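You operate a simulated robot arm through the tools that you are given. There is no shell and no other tool.

The job below is to be done with a simulated robot arm. You get a single attempt, and the scene is never put back.

Task
Put the stopper in the test socket, set the leak tester to 2 bar and lock its knob.
Fine: open the blue tap, go by the display, and leave the tap open.

Only the result counts: the job must be done as asked and must still hold three seconds after the hand-in. Knocking over, shifting, dropping, spilling or breaking anything else fails it. A push-on lid holds only when it is set on centred and level and pressed home; a screw cap is set on level and turned clockwise until tight.

Robot
A 6-joint arm with a two-finger gripper, fixed in place. Base frame: the origin is at the foot of the arm, x ahead of it, y to its left, z up; the work surface is at about z = 0.8. Units: m, rad, N and s.
With the tool pointing down near the work surface it reaches from about 0.1 to 0.7 m from the base axis. Its first joint turns from -1.152 to 1.152 rad. Payload 2.45 kg.
The tool frame sits at the grasp point between the pads (the TCP): z along the fingers, y along the line on which they close. The tips reach 0.03 m beyond it. Largest opening 0.106 m; the body of the gripper starts 0.079 m behind the TCP.
Orientation is that of the tool frame in the base frame, as a unit quaternion [w, x, y, z]. With the fingers straight down and closing along the base's y, the tool's x points along the base's -x, its y along +y and its z along -z.

Tools
- The arm moves only by the tool nudge_tool. Its argument "steps" is a list of rows, each a list of 3 entries, a list of its own where there are three numbers: the opening in per cent of the stroke, from 0 (shut) to 100 (fully open), then the shift along the base's x, y, z in m, then the turn, a rotation vector about the base's x, y, z in rad. In form: [[jaw, [x, y, z], [wx, wy, wz]], ...]. A call has 1 to 20 rows; each row is the pose to reach, as a shift and turn from the pose commanded when the call began. A row lasts 0.2 s, in which the tool goes at most 0.05 m and 0.15 rad; a call with a longer step from one row to the next is refused whole, and so is a gripper value outside its range. Where a pose cannot be reached the arm comes as near as it can. A force on the tool above 70 N (or 10 N above the force at the start of the call, whichever is more), or a blocked arm, ends the call early, and 0.2 s more pass. The fingers move at their own pace (about 0.153 m/s each) and stop on an object; they squeeze with about 28 N. The grip force told is the motor's: it shows also when the fingers shut on nothing. Time passes only in rows, and 0.2 s behind the last, so rows that repeat a pose let the fingers close. The reply holds the time, the measured pose of the TCP, the force on the tool along the base axes, the opening and the grip force, in the units named above and with some noise, with the torque about the TCP (base axes, N m) and any sound that the robot's microphone picked up.
- Cameras (640 x 400 px; columns grow to the right, rows downward): "scene" is fixed at [0.059, 0.4238, 1.4033]; the picture's right is [-0.61, -0.79, 0.00], its down [-0.47, 0.37, -0.80] and it looks along [0.63, -0.49, -0.60] (base axes); focal length 324 px, centre (320, 200). "wrist" rides on the gripper at [0.076, -0.002, -0.106] in the tool frame; the picture's right is [0.02, 1.00, 0.00], its down [-0.78, 0.02, -0.62] and it looks along [-0.62, 0.01, 0.78] (tool axes); focal length 247 px, centre (320, 200). There is no depth. A picture from a camera that has moved, and an enlarged one, comes with that camera's place and axes in the base frame and with its lens. The place of the scene camera against the robot may be out by one fixed shift of up to 0.012 m in any direction.
- snapshot(camera): a new picture of that camera. The clock stands still meanwhile.
- close_up(camera, box): a new picture of the part [left, top, right, bottom] of that camera's present view, enlarged. The clock stands still meanwhile.
- close_job(): hands the job in; it is judged then, once.

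Nothing tells you positions but the pictures and the camera data. Unless the task says otherwise, let go and move clear before handing in.

The tools are called as a command line: name --argument value ..., lists and objects as JSON in quotes. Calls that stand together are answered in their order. nudge_tool: Moves the arm, as the interface text tells. Its arguments: {"type":"object","properties":{"steps":{"type":"array","items":{"type":"array"}}},"required":["steps"]} The other tools are called the same way: snapshot (camera) takes a picture; close_up (camera, box) takes an enlarged picture of a part of a camera's view; close_job () hands the job in.

At the start:

```text
time: 0.0
tcp_pos: [0.3486, 0.1612, 1.1489]
tool_rot: [0.0, 0.0, 1.0, 0.0]
ft_force: [-0.1, 0.9, 0.0]
torque: [0.0, 0.01, 0.01]
finger_gap: 0.106
grasp_force: 0.0
```

scene: 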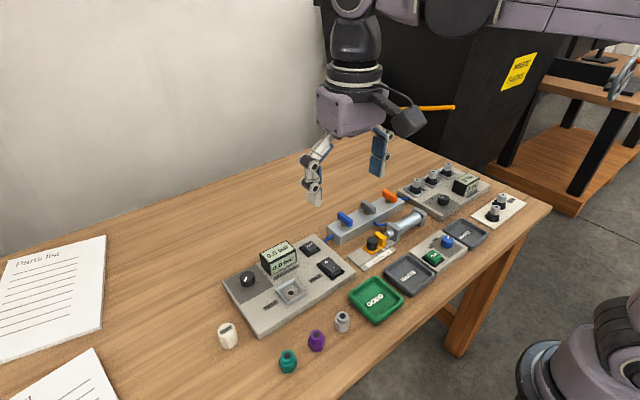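
wrist: 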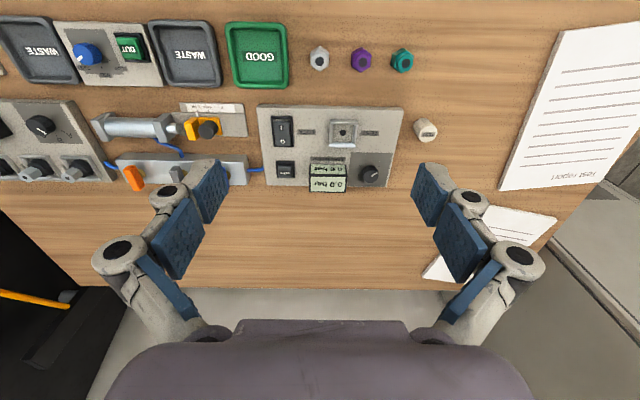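

I see a bench with a leak tester (a panel with a display, knob, switches and a square socket), a valve manifold with blue, grey and orange levers, trays and several small stoppers. I'll take close-ups first to identify each part.

close_up --camera "scene" --box '[210, 220, 370, 380]'

close_up --camera "scene" --box '[310, 150, 540, 300]'

close_up --camera "wrist" --box '[240, 20, 460, 200]'

close_up --camera "wrist" --box '[0, 10, 280, 200]'

```text
2.50 times, centred on (290, 300) of scene
camera zoom: at [0.059, 0.4238, 1.4033], right [-0.61, -0.79, 0.0], down [-0.47, 0.37, -0.8], along [0.63, -0.49, -0.6], focal length 811 px, centre (395, -50)
```

zoom: 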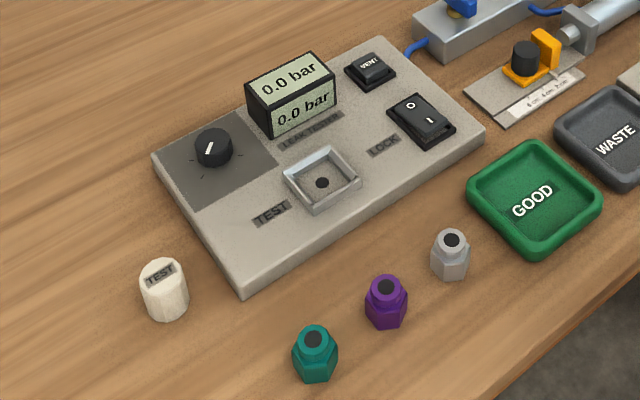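

```text
2.67 times, centred on (425, 225) of scene
camera zoom: at [0.059, 0.4238, 1.4033], right [-0.61, -0.79, 0.0], down [-0.47, 0.37, -0.8], along [0.63, -0.49, -0.6], focal length 865 px, centre (40, 133)
```

zoom: 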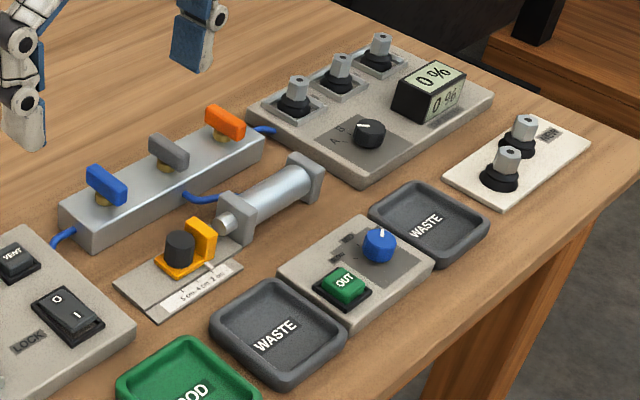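

```text
2.22 times, centred on (350, 110) of wrist
camera zoom: at [0.273, 0.1604, 1.2552], right [-0.02, 1.0, 0.0], down [0.78, 0.02, 0.62], along [0.62, 0.01, -0.78], focal length 549 px, centre (253, 400)
```

zoom: 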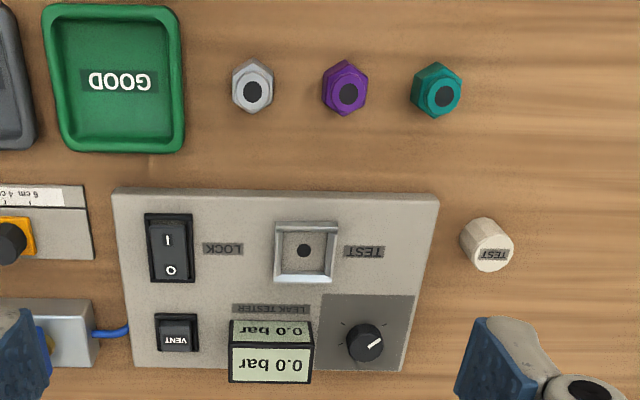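

```text
2.11 times, centred on (140, 105) of wrist
camera zoom: at [0.273, 0.1604, 1.2552], right [-0.02, 1.0, 0.0], down [0.78, 0.02, 0.62], along [0.62, 0.01, -0.78], focal length 520 px, centre (699, 400)
```

zoom: 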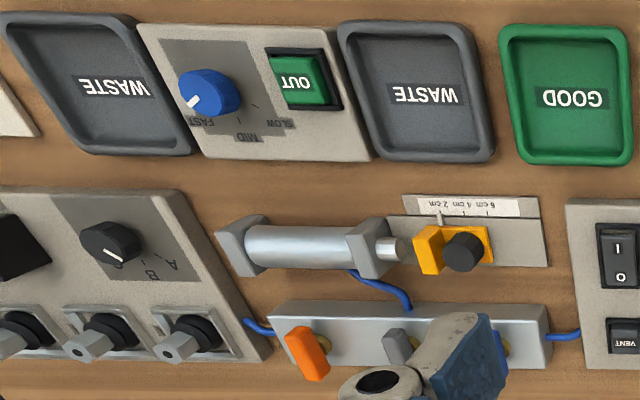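

The leak tester is the board with the "TEST" socket (near x 0.455, y 0.20). The white "TEST" stopper stands at about (0.45, 0.35), and the tester's knob is near (0.53, 0.26) with the LOCK rocker near (0.45, 0.10). The gripper hides the blue tap, so I'll shift sideways and look at the manifold.

nudge_tool --steps '[[100, [0, -0.05, 0], [0, 0, 0]], [100, [0, -0.1, 0], [0, 0, 0]], [100, [0, -0.15, 0], [0, 0, 0]], [100, [0, -0.2, 0], [0, 0, 0]]]'

snapshot --camera "wrist"

close_up --camera "scene" --box '[300, 170, 420, 270]'

```text
time: 1.0
tcp_pos: [0.349, -0.0384, 1.1503]
tool_rot: [0.0, -0.001, 1.0, -0.001]
ft_force: [-0.3, 0.1, -0.6]
torque: [0.04, 0.03, -0.01]
finger_gap: 0.1061
grasp_force: 0.0
```

```text
taken
camera wrist: at [0.2728, -0.0394, 1.2556], right [-0.02, 1.0, 0.0], down [0.78, 0.02, 0.62], along [0.62, 0.01, -0.78], focal length 247 px, centre (320, 200)
```

wrist: 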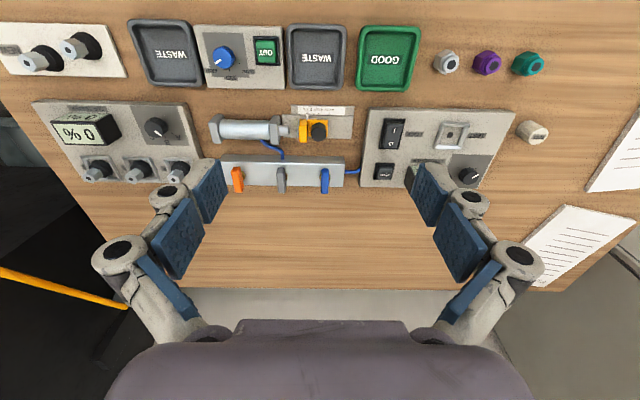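

```text
4.00 times, centred on (360, 220) of scene
camera zoom: at [0.059, 0.4238, 1.4034], right [-0.61, -0.79, 0.0], down [-0.47, 0.37, -0.8], along [0.63, -0.49, -0.6], focal length 1298 px, centre (160, 120)
```

zoom: 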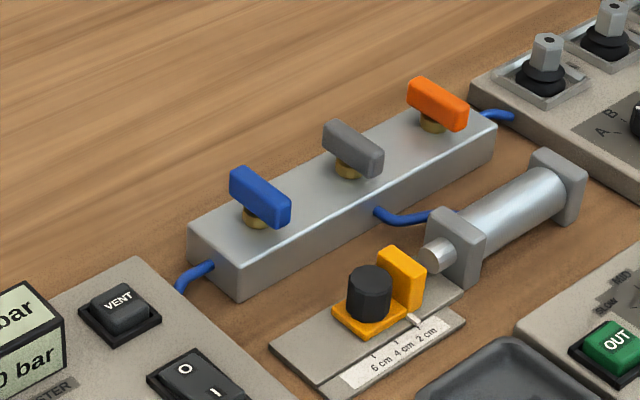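

All three tap levers stand crosswise to the manifold, and the blue one's hose runs to the leak tester. I'll zoom in on the taps and the tester from here.

close_up --camera "wrist" --box '[210, 90, 370, 200]'

close_up --camera "wrist" --box '[360, 30, 560, 200]'

close_up --camera "scene" --box '[220, 225, 360, 345]'

close_up --camera "scene" --box '[210, 300, 370, 380]'

```text
3.64 times, centred on (290, 145) of wrist
camera zoom: at [0.2728, -0.0394, 1.2556], right [-0.02, 1.0, 0.0], down [0.78, 0.02, 0.62], along [0.62, 0.01, -0.78], focal length 898 px, centre (429, 400)
```

zoom: 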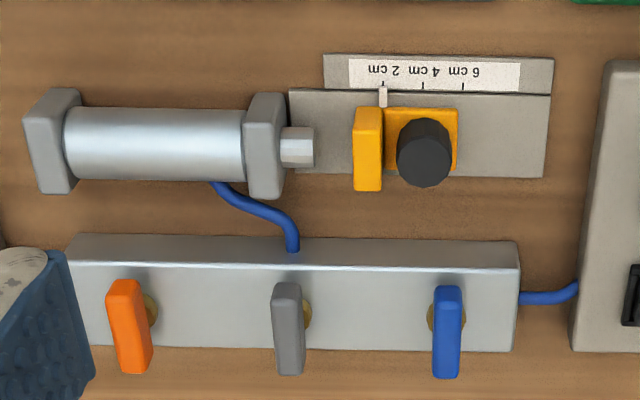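

```text
2.35 times, centred on (460, 115) of wrist
camera zoom: at [0.2728, -0.0394, 1.2556], right [-0.02, 1.0, 0.0], down [0.78, 0.02, 0.62], along [0.62, 0.01, -0.78], focal length 581 px, centre (-9, 400)
```

zoom: 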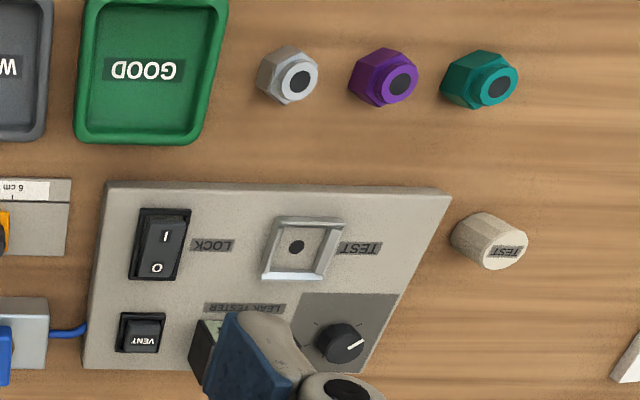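

```text
3.33 times, centred on (290, 285) of scene
camera zoom: at [0.059, 0.4238, 1.4034], right [-0.61, -0.79, 0.0], down [-0.47, 0.37, -0.8], along [0.63, -0.49, -0.6], focal length 1082 px, centre (420, -83)
```

zoom: 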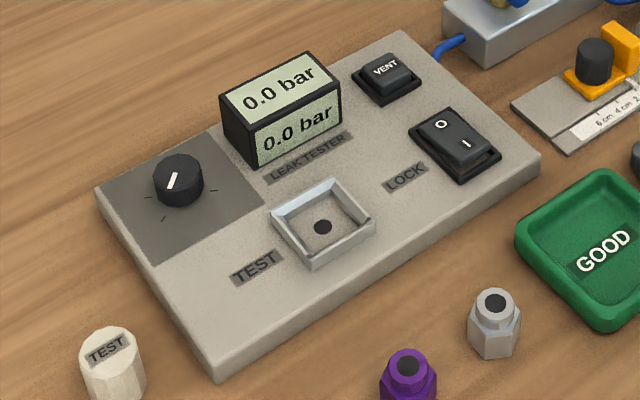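

```text
4.00 times, centred on (290, 340) of scene
camera zoom: at [0.059, 0.4238, 1.4034], right [-0.61, -0.79, 0.0], down [-0.47, 0.37, -0.8], along [0.63, -0.49, -0.6], focal length 1298 px, centre (440, -360)
```

zoom: 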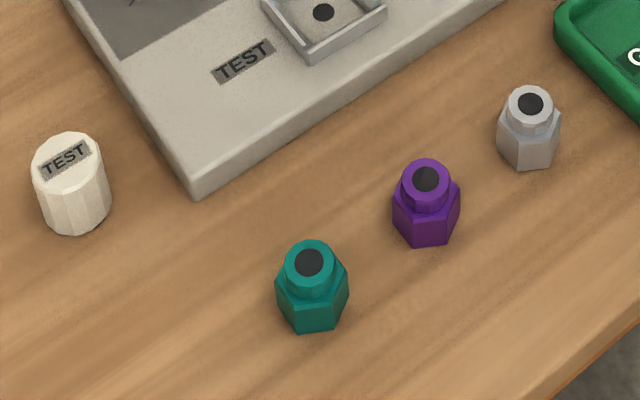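

The taps and the tester layout are clear. Next I'll move over the tester's left half for a closer look at the knob, socket and stopper.

nudge_tool --steps '[[100, [0, 0.04, -0.019], [0, 0, 0]], [100, [0, 0.08, -0.038], [0, 0, 0]], [100, [0, 0.12, -0.056], [0, 0, 0]], [100, [0, 0.16, -0.075], [0, 0, 0]], [100, [0, 0.2, -0.094], [0, 0, 0]], [100, [0, 0.24, -0.112], [0, 0, 0]], [100, [0, 0.28, -0.131], [0, 0, 0]], [100, [0, 0.31, -0.15], [0, 0, 0]]]'

snapshot --camera "wrist"

snapshot --camera "scene"

```text
time: 2.8
tcp_pos: [0.3465, 0.271, 1.0]
tool_rot: [0.0, 0.001, 1.0, 0.0]
ft_force: [0.8, -0.3, -0.2]
torque: [0.01, -0.04, -0.04]
finger_gap: 0.1059
grasp_force: 0.1
```

```text
taken
camera wrist: at [0.2714, 0.2712, 1.1052], right [-0.02, 1.0, 0.0], down [0.78, 0.02, 0.62], along [0.62, 0.01, -0.78], focal length 247 px, centre (320, 200)
```

wrist: 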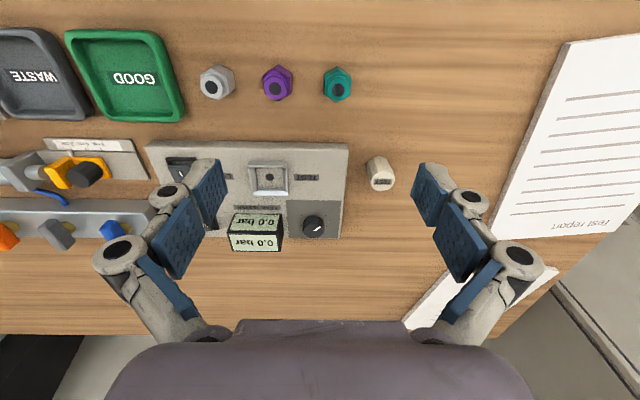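

```text
taken
```

scene: 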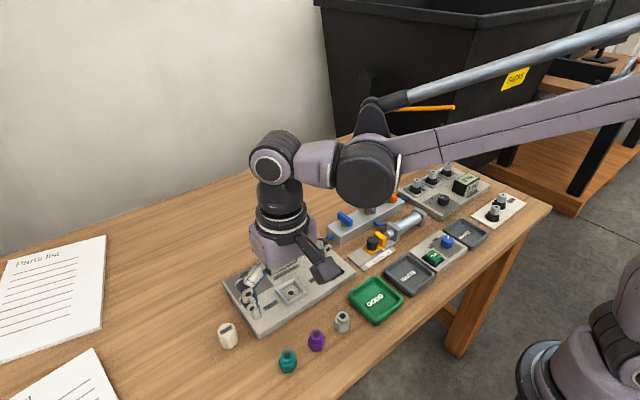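

close_up --camera "wrist" --box '[225, 140, 345, 260]'

close_up --camera "wrist" --box '[340, 140, 420, 200]'

close_up --camera "wrist" --box '[280, 195, 350, 250]'

```text
3.33 times, centred on (285, 200) of wrist
camera zoom: at [0.2714, 0.2712, 1.1052], right [-0.02, 1.0, 0.0], down [0.78, 0.02, 0.62], along [0.62, 0.01, -0.78], focal length 823 px, centre (437, 200)
```

zoom: 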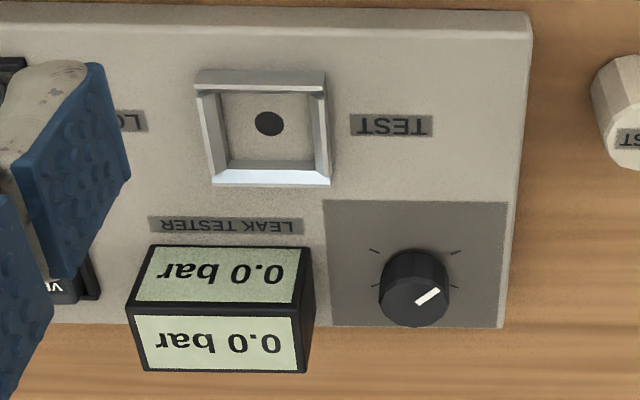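

```text
6.67 times, centred on (380, 170) of wrist
camera zoom: at [0.2714, 0.2712, 1.1052], right [-0.02, 1.0, 0.0], down [0.78, 0.02, 0.62], along [0.62, 0.01, -0.78], focal length 1646 px, centre (-80, 400)
```

zoom: 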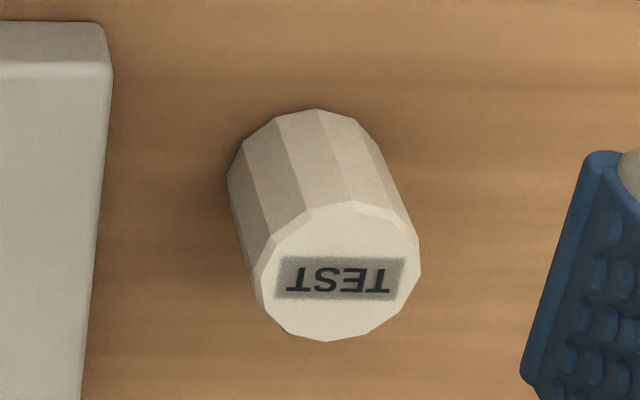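

```text
7.27 times, centred on (315, 222) of wrist
camera zoom: at [0.2714, 0.2712, 1.1052], right [-0.02, 1.0, 0.0], down [0.78, 0.02, 0.62], along [0.62, 0.01, -0.78], focal length 1796 px, centre (356, 36)
```

zoom: 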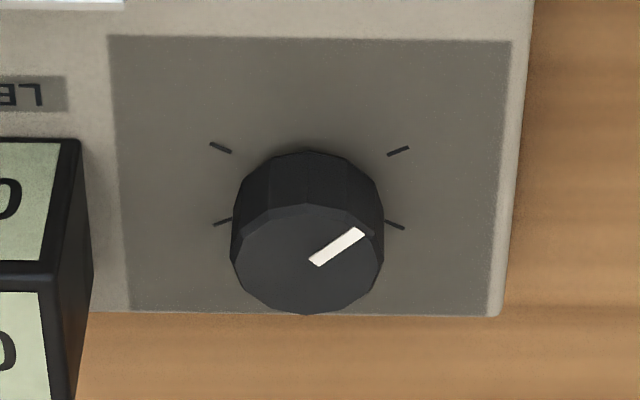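

The stopper stands at about (0.451, 0.355), 32 mm wide and 39 mm tall. The socket centre is near (0.460, 0.204), with its floor at z about 0.819 and its rim at about 0.83. I'll hover over the stopper with the jaws half open and check the alignment.

nudge_tool --steps '[[80, [0.026, 0.021, -0.025], [0, 0, 0]], [55, [0.052, 0.042, -0.05], [0, 0, 0]], [55, [0.078, 0.063, -0.075], [0, 0, 0]], [55, [0.103, 0.084, -0.1], [0, 0, 0]], [55, [0.103, 0.084, -0.1], [0, 0, 0]]]'

snapshot --camera "wrist"

close_up --camera "scene" --box '[160, 240, 320, 360]'

```text
time: 4.0
tcp_pos: [0.4509, 0.3556, 0.8988]
tool_rot: [0.0, 0.0, 1.0, 0.001]
ft_force: [-0.8, -0.4, 0.8]
torque: [0.0, -0.04, 0.01]
finger_gap: 0.0585
grasp_force: 0.1
```

```text
taken
camera wrist: at [0.3748, 0.3551, 1.0041], right [-0.02, 1.0, 0.0], down [0.78, 0.02, 0.62], along [0.62, 0.01, -0.78], focal length 247 px, centre (320, 200)
```

wrist: 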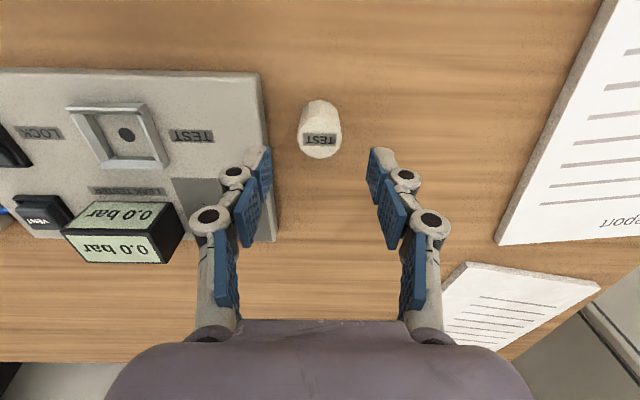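

```text
3.33 times, centred on (240, 300) of scene
camera zoom: at [0.059, 0.4238, 1.4033], right [-0.61, -0.79, 0.0], down [-0.47, 0.37, -0.8], along [0.63, -0.49, -0.6], focal length 1082 px, centre (587, -133)
```

zoom: 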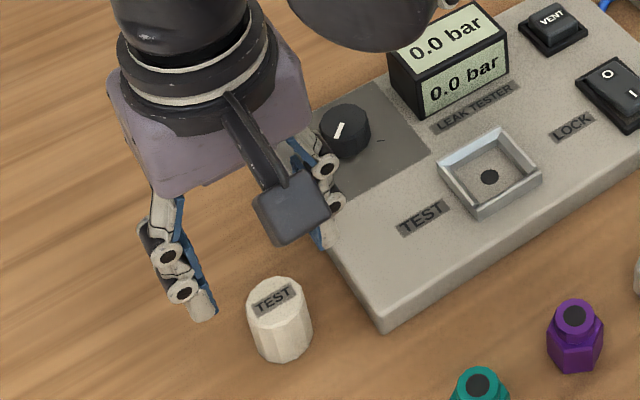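

The stopper sits centred between the fingers. I'll go down, grip its upper half, and keep the tips above the board's surface.

nudge_tool --steps '[[55, [0, 0, -0.02], [0, 0, 0]], [55, [0, 0, -0.035], [0, 0, 0]], [55, [0, 0, -0.049], [0, 0, 0]], [55, [0, 0, -0.049], [0, 0, 0]], [25, [0, 0, -0.049], [0, 0, 0]], [20, [0, 0, -0.049], [0, 0, 0]], [20, [0, 0, -0.049], [0, 0, 0]]]'

snapshot --camera "wrist"

```text
time: 5.6
tcp_pos: [0.4518, 0.3542, 0.8512]
tool_rot: [0.0, 0.0, 1.0, 0.001]
ft_force: [-0.6, 0.4, 0.3]
torque: [-0.04, -0.01, 0.02]
finger_gap: 0.0315
grasp_force: 28.0
```

```text
taken
camera wrist: at [0.3755, 0.3545, 0.9563], right [-0.02, 1.0, 0.0], down [0.78, 0.02, 0.62], along [0.62, 0.01, -0.78], focal length 247 px, centre (320, 200)
```

wrist: 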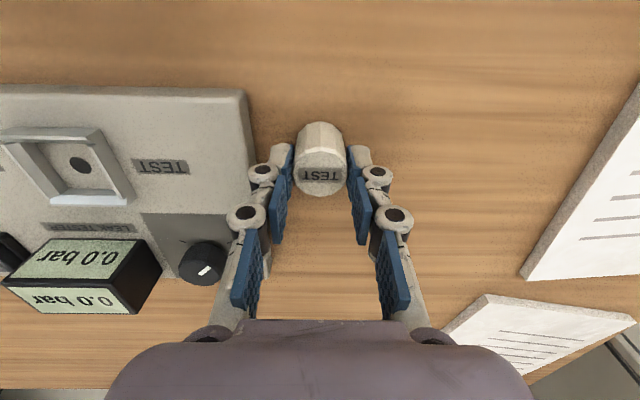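

I have the stopper gripped at 31.5 mm. I'll lift it, carry it over the socket, and check the alignment before lowering.

nudge_tool --steps '[[20, [0, 0, 0.03], [0, 0, 0]], [20, [0, 0, 0.06], [0, 0, 0]], [20, [0.003, -0.04, 0.06], [0, 0, 0]], [20, [0.006, -0.08, 0.06], [0, 0, 0]], [20, [0.008, -0.12, 0.06], [0, 0, 0]], [20, [0.0095, -0.151, 0.06], [0, 0, 0]], [20, [0.0095, -0.151, 0.06], [0, 0, 0]]]'

snapshot --camera "wrist"

close_up --camera "scene" --box '[220, 220, 360, 340]'

```text
time: 7.2
tcp_pos: [0.4603, 0.2039, 0.9099]
tool_rot: [0.0, 0.0, 1.0, -0.001]
ft_force: [-0.4, -0.2, -0.2]
torque: [0.04, 0.03, -0.01]
finger_gap: 0.0313
grasp_force: 28.0
```

```text
taken
camera wrist: at [0.3853, 0.2038, 1.0161], right [-0.02, 1.0, 0.0], down [0.78, 0.02, 0.62], along [0.62, 0.01, -0.78], focal length 247 px, centre (320, 200)
```

wrist: 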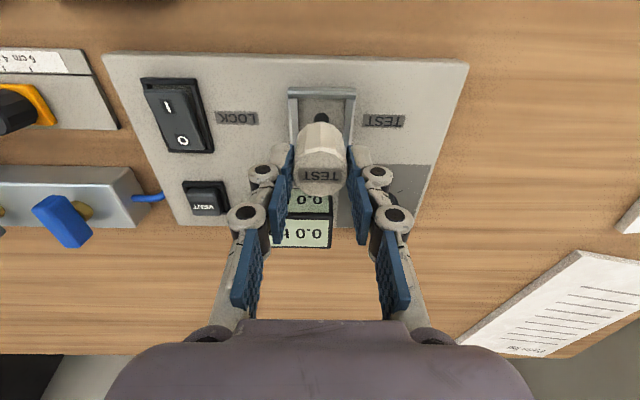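

```text
3.33 times, centred on (290, 280) of scene
camera zoom: at [0.059, 0.4238, 1.4033], right [-0.61, -0.79, 0.0], down [-0.47, 0.37, -0.8], along [0.63, -0.49, -0.6], focal length 1082 px, centre (420, -67)
```

zoom: 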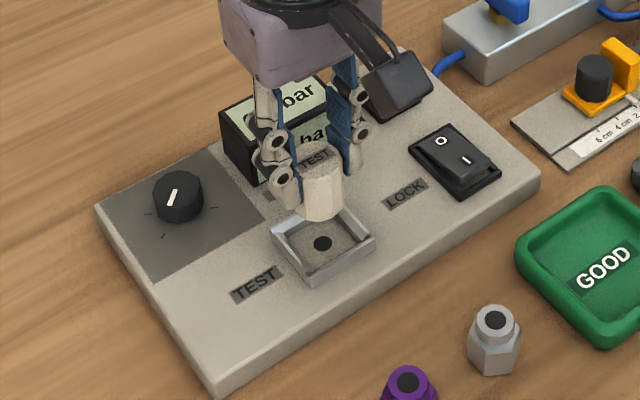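

The stopper hangs over the socket. I'll zoom in to check the centring in x and y.

close_up --camera "wrist" --box '[270, 75, 375, 205]'

close_up --camera "scene" --box '[265, 245, 325, 310]'

```text
3.08 times, centred on (322, 140) of wrist
camera zoom: at [0.3853, 0.2038, 1.0161], right [-0.02, 1.0, 0.0], down [0.78, 0.02, 0.62], along [0.62, 0.01, -0.78], focal length 760 px, centre (312, 385)
```

zoom: 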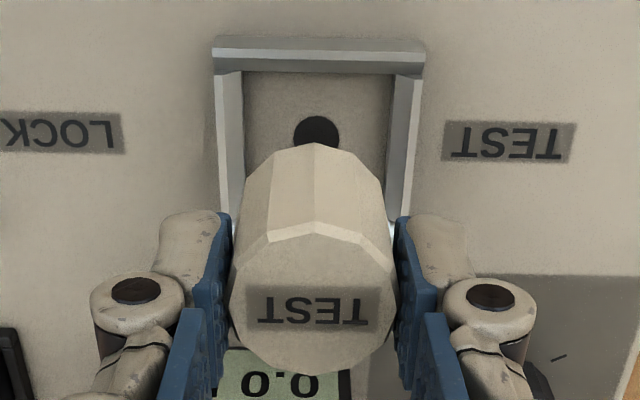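

```text
6.15 times, centred on (295, 278) of scene
camera zoom: at [0.059, 0.4238, 1.4033], right [-0.61, -0.79, 0.0], down [-0.47, 0.37, -0.8], along [0.63, -0.49, -0.6], focal length 1997 px, centre (474, -277)
```

zoom: 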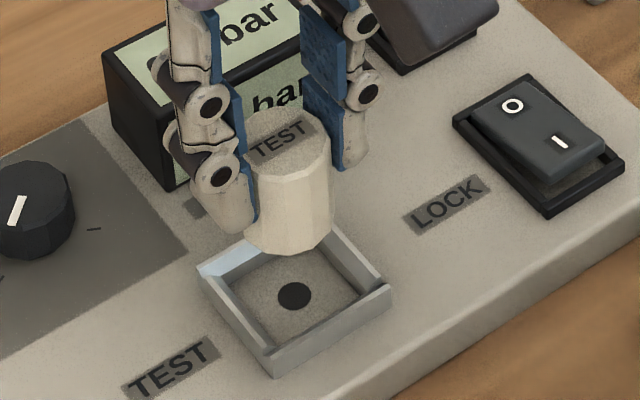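

The stopper is within about 1 mm of the socket centre. I'll correct by that small amount and lower it most of the way.

nudge_tool --steps '[[20, [-0.001, 0.0008, -0.01], [0, 0, 0]], [20, [-0.001, 0.0008, -0.02], [0, 0, 0]], [20, [-0.001, 0.0008, -0.03], [0, 0, 0]], [20, [-0.001, 0.0008, -0.035], [0, 0, 0]]]'

snapshot --camera "wrist"

close_up --camera "scene" --box '[265, 245, 325, 310]'

```text
time: 8.2
tcp_pos: [0.4602, 0.2039, 0.875]
tool_rot: [0.0, 0.0, 1.0, 0.0]
ft_force: [-0.9, 0.5, -0.1]
torque: [0.04, 0.0, 0.02]
finger_gap: 0.0313
grasp_force: 28.2
```

```text
taken
camera wrist: at [0.3847, 0.2043, 0.981], right [-0.02, 1.0, 0.0], down [0.78, 0.02, 0.62], along [0.62, 0.01, -0.78], focal length 247 px, centre (320, 200)
```

wrist: 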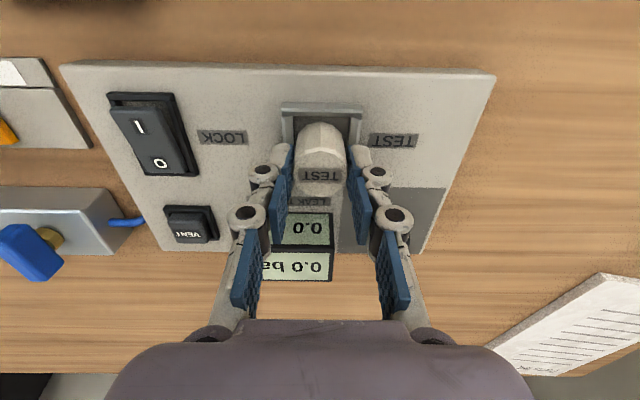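

```text
6.15 times, centred on (295, 278) of scene
camera zoom: at [0.059, 0.4238, 1.4033], right [-0.61, -0.79, 0.0], down [-0.47, 0.37, -0.8], along [0.63, -0.49, -0.6], focal length 1997 px, centre (474, -277)
```

zoom: 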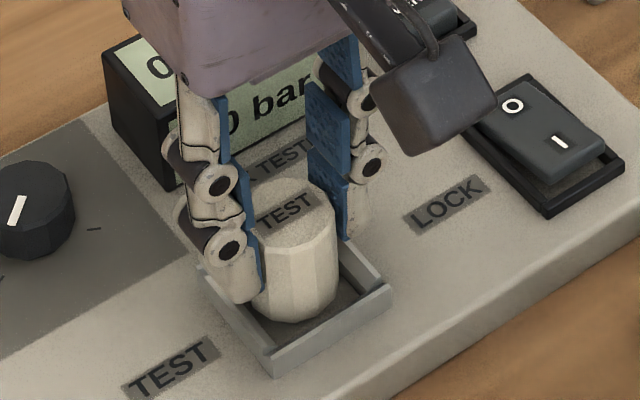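

The stopper is entering the rim with no contact force. One closer look at the clearance before I set it down.

close_up --camera "wrist" --box '[270, 90, 375, 200]'

close_up --camera "scene" --box '[278, 265, 312, 305]'

```text
3.64 times, centred on (322, 145) of wrist
camera zoom: at [0.3847, 0.2043, 0.981], right [-0.02, 1.0, 0.0], down [0.78, 0.02, 0.62], along [0.62, 0.01, -0.78], focal length 898 px, centre (311, 400)
```

zoom: 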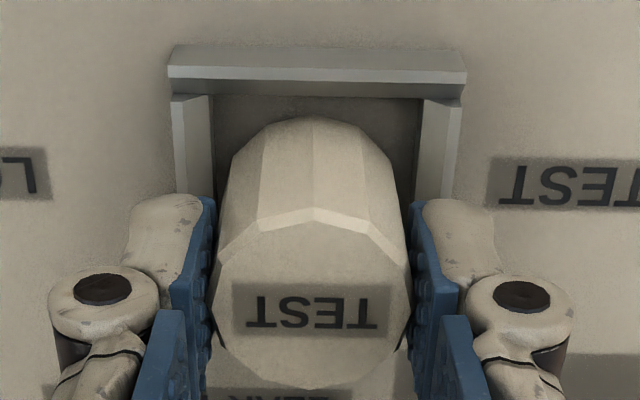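

```text
10.00 times, centred on (295, 285) of scene
camera zoom: at [0.059, 0.4238, 1.4033], right [-0.61, -0.79, 0.0], down [-0.47, 0.37, -0.8], along [0.63, -0.49, -0.6], focal length 3245 px, centre (570, -650)
```

zoom: 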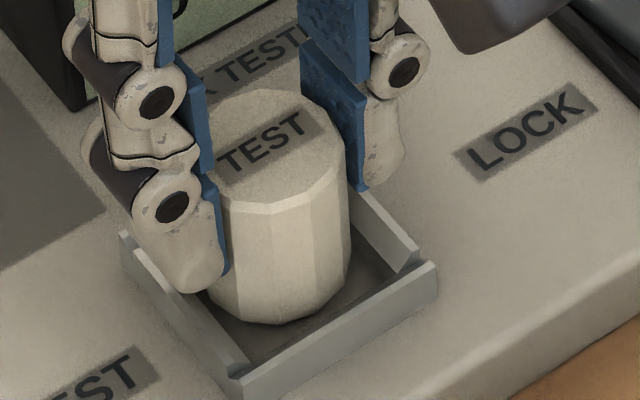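

The stopper sits slightly far in +x and a touch low in y inside the rim. I'll correct by about 2.5 mm and 1 mm, then set it down slowly.

nudge_tool --steps '[[20, [-0.0013, 0.0005, 0], [0, 0, 0]], [20, [-0.0025, 0.001, 0], [0, 0, 0]], [20, [-0.0025, 0.001, -0.002], [0, 0, 0]], [20, [-0.0025, 0.001, -0.004], [0, 0, 0]]]'

close_up --camera "wrist" --box '[270, 90, 375, 200]'

close_up --camera "scene" --box '[278, 265, 312, 305]'

```text
time: 9.2
tcp_pos: [0.4583, 0.2056, 0.8721]
tool_rot: [0.0, 0.001, 1.0, -0.001]
ft_force: [-0.3, 0.7, 15.4]
torque: [0.05, -0.01, 0.02]
finger_gap: 0.0314
grasp_force: 28.1
```

```text
3.64 times, centred on (322, 145) of wrist
camera zoom: at [0.382, 0.2051, 0.9779], right [-0.02, 1.0, 0.0], down [0.78, 0.02, 0.62], along [0.62, 0.01, -0.78], focal length 898 px, centre (311, 400)
```

zoom: 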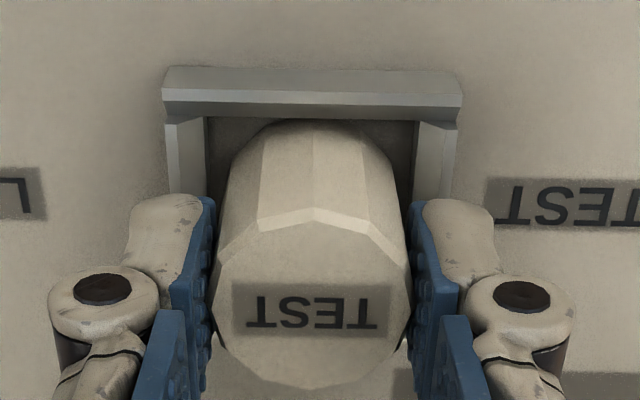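

```text
10.00 times, centred on (295, 285) of scene
camera zoom: at [0.0588, 0.4237, 1.4034], right [-0.61, -0.79, 0.0], down [-0.47, 0.37, -0.8], along [0.63, -0.49, -0.6], focal length 3245 px, centre (570, -650)
```

zoom: 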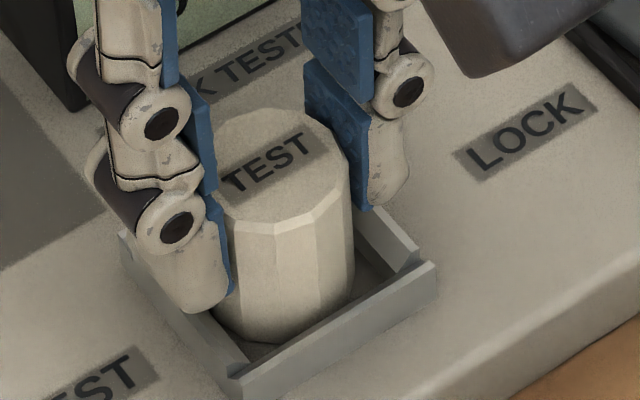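

The stopper has touched the socket floor, with 15 N at a base height of about 0.82, and it looks centred and upright. I'll press a little more to seat it.

nudge_tool --steps '[[20, [0, 0, -0.001], [0, 0, 0]], [20, [0, 0, -0.002], [0, 0, 0]]]'

```text
time: 9.8
tcp_pos: [0.4588, 0.2058, 0.8698]
tool_rot: [0.0, 0.0, 1.0, 0.0]
ft_force: [-0.2, 0.9, 24.4]
torque: [0.03, -0.01, -0.02]
finger_gap: 0.0315
grasp_force: 28.1
```

The force is up to 24 N and the stopper is firm on the floor. I'll ease off, open the jaws and go straight up.

nudge_tool --steps '[[20, [0, 0, 0.002], [0, 0, 0]], [40, [0, 0, 0.002], [0, 0, 0]], [48, [0, 0, 0.002], [0, 0, 0]], [48, [0, 0, 0.002], [0, 0, 0]], [48, [0, 0, 0.03], [0, 0, 0]], [48, [0, 0, 0.07], [0, 0, 0]], [48, [0, 0, 0.07], [0, 0, 0]]]'

close_up --camera "wrist" --box '[240, 60, 400, 180]'

close_up --camera "scene" --box '[255, 240, 335, 315]'

```text
time: 11.4
tcp_pos: [0.4582, 0.2044, 0.9406]
tool_rot: [0.0, -0.001, 1.0, 0.001]
ft_force: [0.4, -0.1, 1.0]
torque: [0.03, 0.0, -0.01]
finger_gap: 0.0509
grasp_force: 0.0
```

```text
3.33 times, centred on (320, 120) of wrist
camera zoom: at [0.382, 0.2061, 1.0455], right [-0.02, 1.0, 0.0], down [0.78, 0.02, 0.62], along [0.62, 0.01, -0.78], focal length 823 px, centre (320, 467)
```

zoom: 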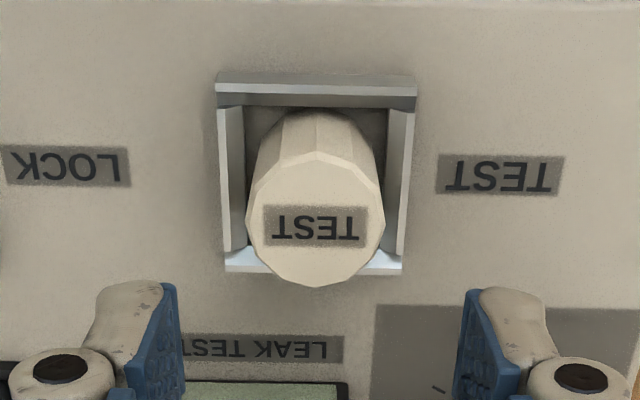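

```text
5.33 times, centred on (295, 278) of scene
camera zoom: at [0.059, 0.4238, 1.4033], right [-0.61, -0.79, 0.0], down [-0.47, 0.37, -0.8], along [0.63, -0.49, -0.6], focal length 1731 px, centre (453, -213)
```

zoom: 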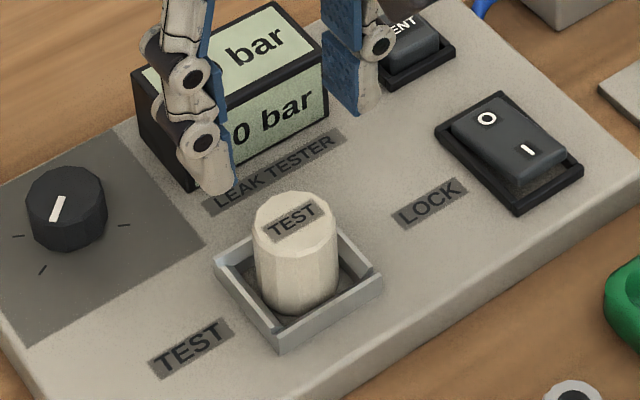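

The stopper sits centred and upright in the socket. Next I'll move over the manifold to look closely at the blue tap.

nudge_tool --steps '[[48, [-0.002, -0.03, 0.03], [0, 0, 0]], [60, [-0.004, -0.07, 0.04], [0, 0, 0]], [60, [-0.006, -0.11, 0.04], [0, 0, 0]], [60, [-0.008, -0.15, 0.04], [0, 0, 0]], [60, [-0.008, -0.19, 0.04], [0, 0, 0]], [60, [-0.008, -0.226, 0.04], [0, 0, 0]], [60, [-0.008, -0.226, 0.04], [0, 0, 0]]]'

snapshot --camera "wrist"

close_up --camera "wrist" --box '[240, 140, 400, 260]'

snapshot --camera "scene"

```text
time: 13.0
tcp_pos: [0.451, -0.0205, 0.9802]
tool_rot: [0.0, 0.0, 1.0, 0.001]
ft_force: [-0.1, 0.5, 0.1]
torque: [0.02, -0.02, 0.01]
finger_gap: 0.0635
grasp_force: 0.1
```

```text
taken
camera wrist: at [0.3742, -0.0206, 1.0854], right [-0.02, 1.0, 0.0], down [0.78, 0.02, 0.62], along [0.62, 0.01, -0.78], focal length 247 px, centre (320, 200)
```

wrist: 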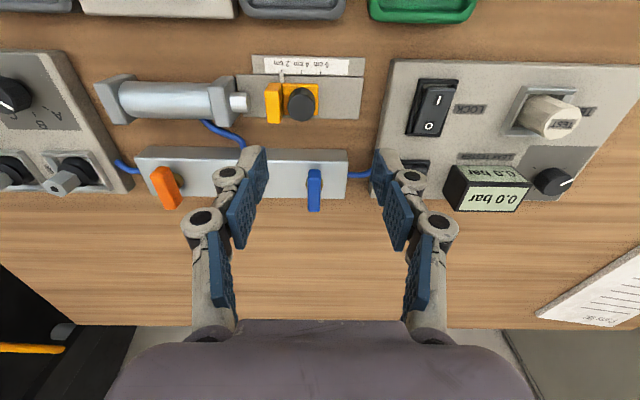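

```text
3.33 times, centred on (320, 200) of wrist
camera zoom: at [0.3742, -0.0206, 1.0854], right [-0.02, 1.0, 0.0], down [0.78, 0.02, 0.62], along [0.62, 0.01, -0.78], focal length 823 px, centre (320, 200)
```

zoom: 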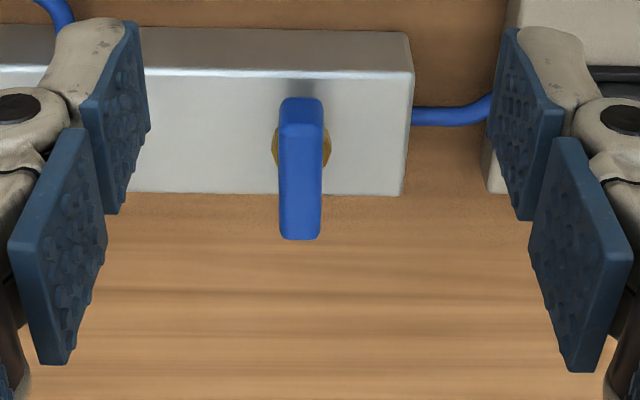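

```text
taken
```

scene: 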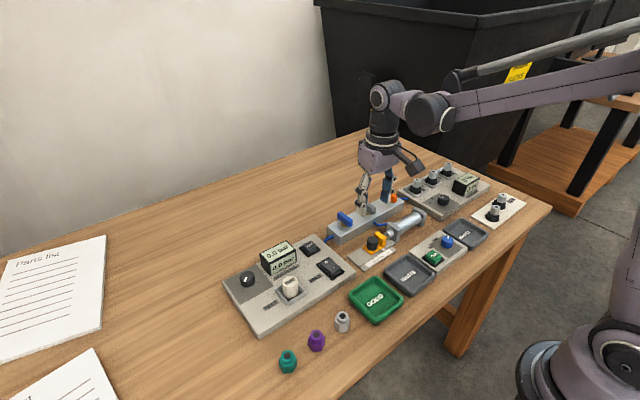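

The blue lever is a bar along x, about 50 × 14 mm, centred near (0.545, -0.025) with its top at z about 0.862. I'll hover above it, then lower the open fingers around it.

nudge_tool --steps '[[45, [0.03, -0.0015, -0.015], [0, 0, 0]], [42, [0.06, -0.003, -0.03], [0, 0, 0]], [42, [0.0935, -0.0045, -0.05], [0, 0, 0]], [42, [0.0935, -0.0045, -0.05], [0, 0, 0]]]'

snapshot --camera "wrist"

close_up --camera "wrist" --box '[260, 90, 380, 180]'

close_up --camera "scene" --box '[310, 170, 410, 250]'

```text
time: 14.0
tcp_pos: [0.5426, -0.024, 0.9287]
tool_rot: [0.0, 0.001, 1.0, 0.0]
ft_force: [-0.4, -0.3, 0.3]
torque: [0.02, 0.01, -0.02]
finger_gap: 0.0444
grasp_force: 0.1
```

```text
taken
camera wrist: at [0.4672, -0.0253, 1.0349], right [-0.02, 1.0, 0.0], down [0.78, 0.02, 0.62], along [0.62, 0.01, -0.78], focal length 247 px, centre (320, 200)
```

wrist: 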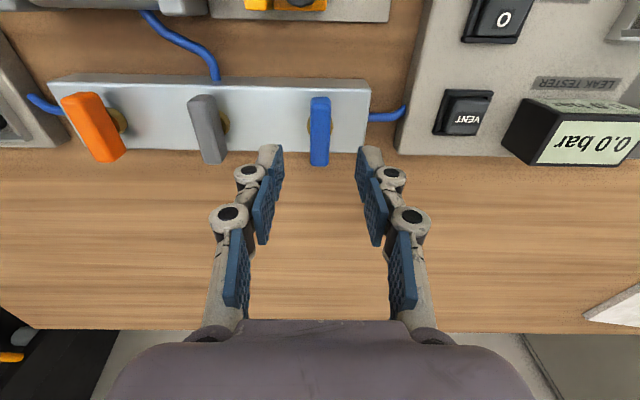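

```text
4.44 times, centred on (320, 135) of wrist
camera zoom: at [0.4672, -0.0253, 1.0349], right [-0.02, 1.0, 0.0], down [0.78, 0.02, 0.62], along [0.62, 0.01, -0.78], focal length 1098 px, centre (320, 489)
```

zoom: 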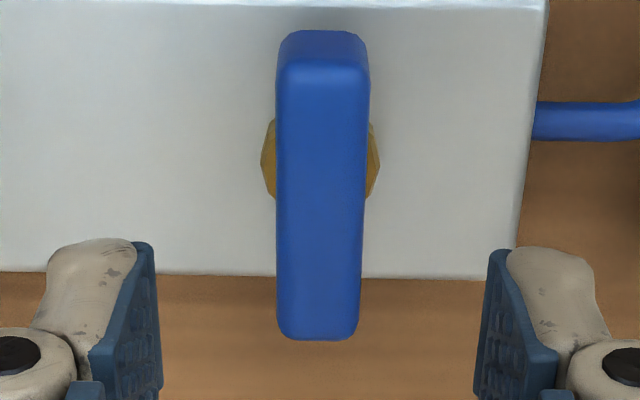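

```text
5.00 times, centred on (360, 210) of scene
camera zoom: at [0.059, 0.4238, 1.4033], right [-0.61, -0.79, 0.0], down [-0.47, 0.37, -0.8], along [0.63, -0.49, -0.6], focal length 1622 px, centre (120, 150)
```

zoom: 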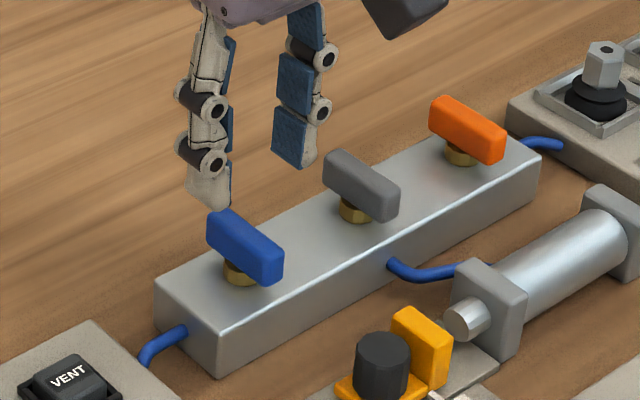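

The fingers straddle the blue lever, with its centre about 2 mm ahead of the TCP. I'll correct that, go down and close on it.

nudge_tool --steps '[[42, [0.002, -0.0008, -0.02], [0, 0, 0]], [42, [0.002, -0.0008, -0.038], [0, 0, 0]], [42, [0.002, -0.0008, -0.051], [0, 0, 0]], [42, [0.002, -0.0008, -0.051], [0, 0, 0]], [10, [0.002, -0.0008, -0.051], [0, 0, 0]], [5, [0.002, -0.0008, -0.051], [0, 0, 0]], [5, [0.002, -0.0008, -0.051], [0, 0, 0]]]'

snapshot --camera "wrist"

close_up --camera "scene" --box '[310, 170, 410, 250]'

```text
time: 15.6
tcp_pos: [0.5452, -0.0252, 0.8775]
tool_rot: [-0.001, -0.002, 1.0, 0.001]
ft_force: [-0.7, 9.8, -3.8]
torque: [0.3, -0.16, -0.03]
finger_gap: 0.0148
grasp_force: 41.2
```

```text
taken
camera wrist: at [0.4693, -0.0256, 0.9837], right [-0.02, 1.0, 0.0], down [0.78, 0.02, 0.62], along [0.62, 0.02, -0.78], focal length 247 px, centre (320, 200)
```

wrist: 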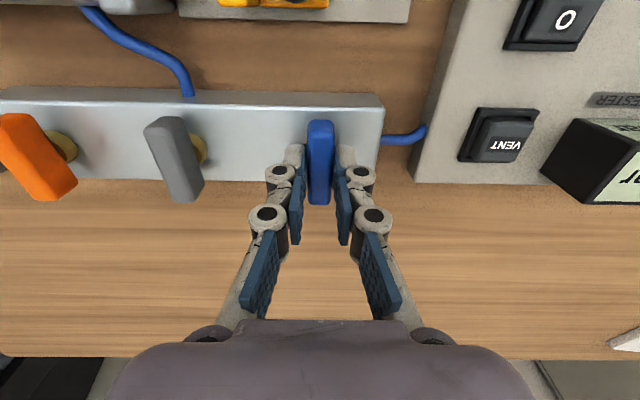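

```text
5.00 times, centred on (360, 210) of scene
camera zoom: at [0.059, 0.424, 1.4033], right [-0.61, -0.79, 0.0], down [-0.47, 0.36, -0.8], along [0.63, -0.49, -0.6], focal length 1622 px, centre (120, 150)
```

zoom: 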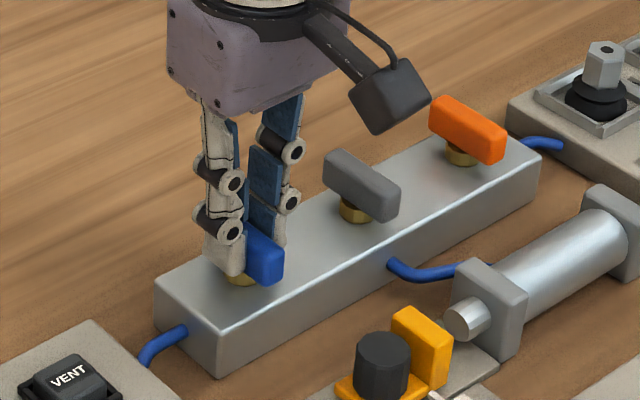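

I have the lever gripped at about 15 mm, with 10 N of sideways force. I'll shift 1 mm to relieve that and try a small counterclockwise turn.

nudge_tool --steps '[[5, [0, 0.001, 0], [0, 0, 0]], [5, [0, 0.001, 0], [0, 0, 0.1]], [5, [0, 0.001, 0], [0, 0, 0.2]]]'

close_up --camera "scene" --box '[310, 170, 410, 250]'

```text
time: 16.4
tcp_pos: [0.5453, -0.0252, 0.878]
tool_rot: [0.001, -0.1, 0.995, -0.001]
ft_force: [4.9, 8.0, -4.4]
torque: [0.27, -0.17, -1.44]
finger_gap: 0.0186
grasp_force: 43.8
```

```text
5.00 times, centred on (360, 210) of scene
camera zoom: at [0.0592, 0.424, 1.4033], right [-0.61, -0.79, 0.0], down [-0.47, 0.37, -0.8], along [0.63, -0.49, -0.6], focal length 1622 px, centre (120, 150)
```

zoom: 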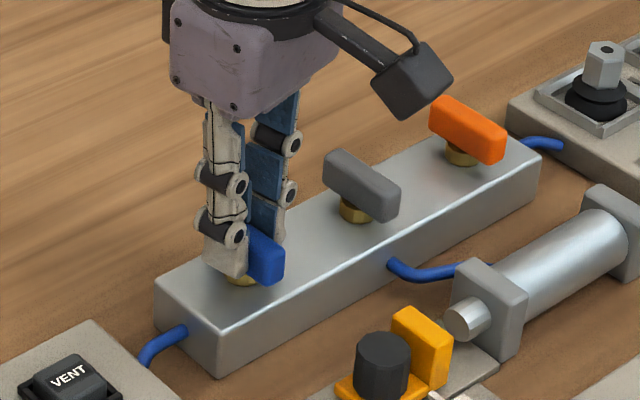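

The lever didn't turn: the torque rose to 1.4 N m and the jaws were forced wider, so it is against its stop this way. I'll go back and try clockwise.

nudge_tool --steps '[[5, [0, 0, 0], [0, 0, -0.12]], [5, [0, 0, 0], [0, 0, -0.2]], [5, [0, 0, 0], [0, 0, -0.3]], [5, [0, 0, 0], [0, 0, -0.4]]]'

close_up --camera "scene" --box '[310, 170, 410, 250]'

```text
time: 17.4
tcp_pos: [0.5456, -0.0254, 0.8777]
tool_rot: [0.0, 0.101, 0.995, 0.0]
ft_force: [-4.8, 6.0, -9.4]
torque: [0.23, 0.69, -0.01]
finger_gap: 0.0147
grasp_force: 41.1
```

```text
5.00 times, centred on (360, 210) of scene
camera zoom: at [0.0591, 0.4239, 1.4033], right [-0.61, -0.79, 0.0], down [-0.47, 0.37, -0.8], along [0.63, -0.49, -0.6], focal length 1622 px, centre (120, 150)
```

zoom: 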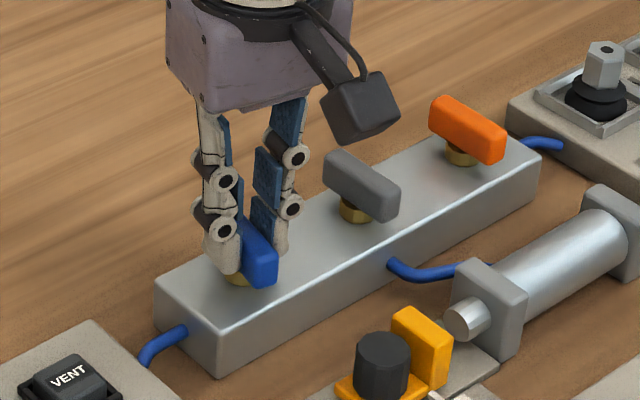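

The lever turns freely clockwise. I'll keep turning and watch the forces.

nudge_tool --steps '[[5, [0, 0, 0], [0, 0, -0.13]], [5, [0, 0, 0], [0, 0, -0.26]], [5, [0, 0, 0], [0, 0, -0.39]], [5, [0, 0, 0], [0, 0, -0.52]], [5, [0, 0, 0], [0, 0, -0.65]]]'

close_up --camera "scene" --box '[220, 170, 420, 310]'

```text
time: 18.6
tcp_pos: [0.5449, -0.0258, 0.8787]
tool_rot: [-0.002, 0.413, 0.911, 0.001]
ft_force: [-12.6, 9.0, -19.1]
torque: [0.26, 0.32, -0.01]
finger_gap: 0.0146
grasp_force: 40.5
```

```text
2.86 times, centred on (320, 240) of scene
camera zoom: at [0.059, 0.424, 1.4033], right [-0.61, -0.79, 0.0], down [-0.47, 0.36, -0.8], along [0.63, -0.49, -0.6], focal length 927 px, centre (320, 86)
```

zoom: 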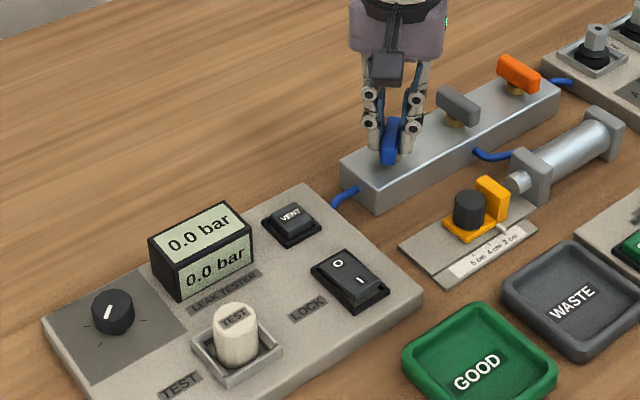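

The lever is past halfway and the side forces are growing a little. I'll follow them with small offsets while finishing the quarter turn.

nudge_tool --steps '[[5, [-0.001, 0.001, -0.0015], [0, 0, 0]], [5, [-0.001, 0.001, -0.002], [0, 0, -0.13]], [5, [-0.0015, 0.001, -0.002], [0, 0, -0.26]], [5, [-0.0015, 0.001, -0.002], [0, 0, -0.39]]]'

```text
time: 19.6
tcp_pos: [0.545, -0.0238, 0.8766]
tool_rot: [0.002, 0.582, 0.813, 0.001]
ft_force: [5.3, -0.2, 35.4]
torque: [-0.04, -0.2, -0.02]
finger_gap: 0.015
grasp_force: 41.1
```

The lever is at 71° and the z offset was too much, so I'll raise it about a millimetre and do the last turn.

nudge_tool --steps '[[5, [0, 0, 0.0012], [0, 0, 0]], [5, [0, 0, 0.0012], [0, 0, -0.11]], [5, [0, 0, 0.0012], [0, 0, -0.22]], [5, [0, 0, 0.0012], [0, 0, -0.33]]]'

close_up --camera "scene" --box '[220, 170, 420, 310]'

```text
time: 20.6
tcp_pos: [0.545, -0.0245, 0.8778]
tool_rot: [0.002, 0.708, 0.707, 0.0]
ft_force: [13.8, -3.4, 4.5]
torque: [-1.34, -0.42, 0.05]
finger_gap: 0.0146
grasp_force: 40.7
```

```text
2.86 times, centred on (320, 240) of scene
camera zoom: at [0.0592, 0.4237, 1.4033], right [-0.61, -0.79, 0.0], down [-0.47, 0.37, -0.8], along [0.63, -0.49, -0.6], focal length 927 px, centre (320, 86)
```

zoom: 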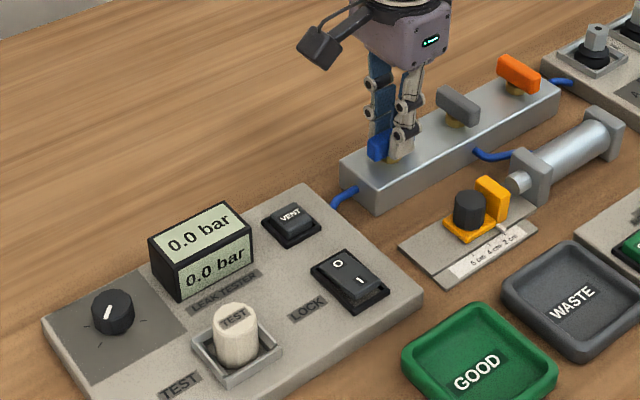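

The lever is now along the manifold at 90°, with no turning torque yet. I'll feel for the stop with a slight extra turn.

nudge_tool --steps '[[5, [-0.001, 0, 0], [0, 0, -0.05]], [5, [-0.001, 0, 0], [0, 0, -0.1]]]'

snapshot --camera "scene"

```text
time: 21.2
tcp_pos: [0.5449, -0.0234, 0.8772]
tool_rot: [0.001, 0.741, 0.671, 0.002]
ft_force: [17.2, -6.1, -0.1]
torque: [-0.74, -0.45, 1.16]
finger_gap: 0.0163
grasp_force: 42.5
```

```text
taken
```

scene: 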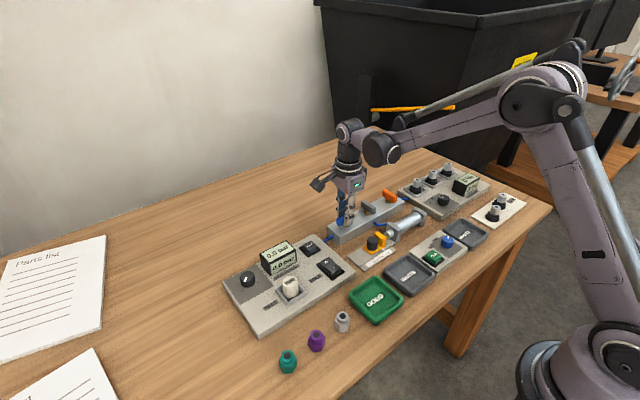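

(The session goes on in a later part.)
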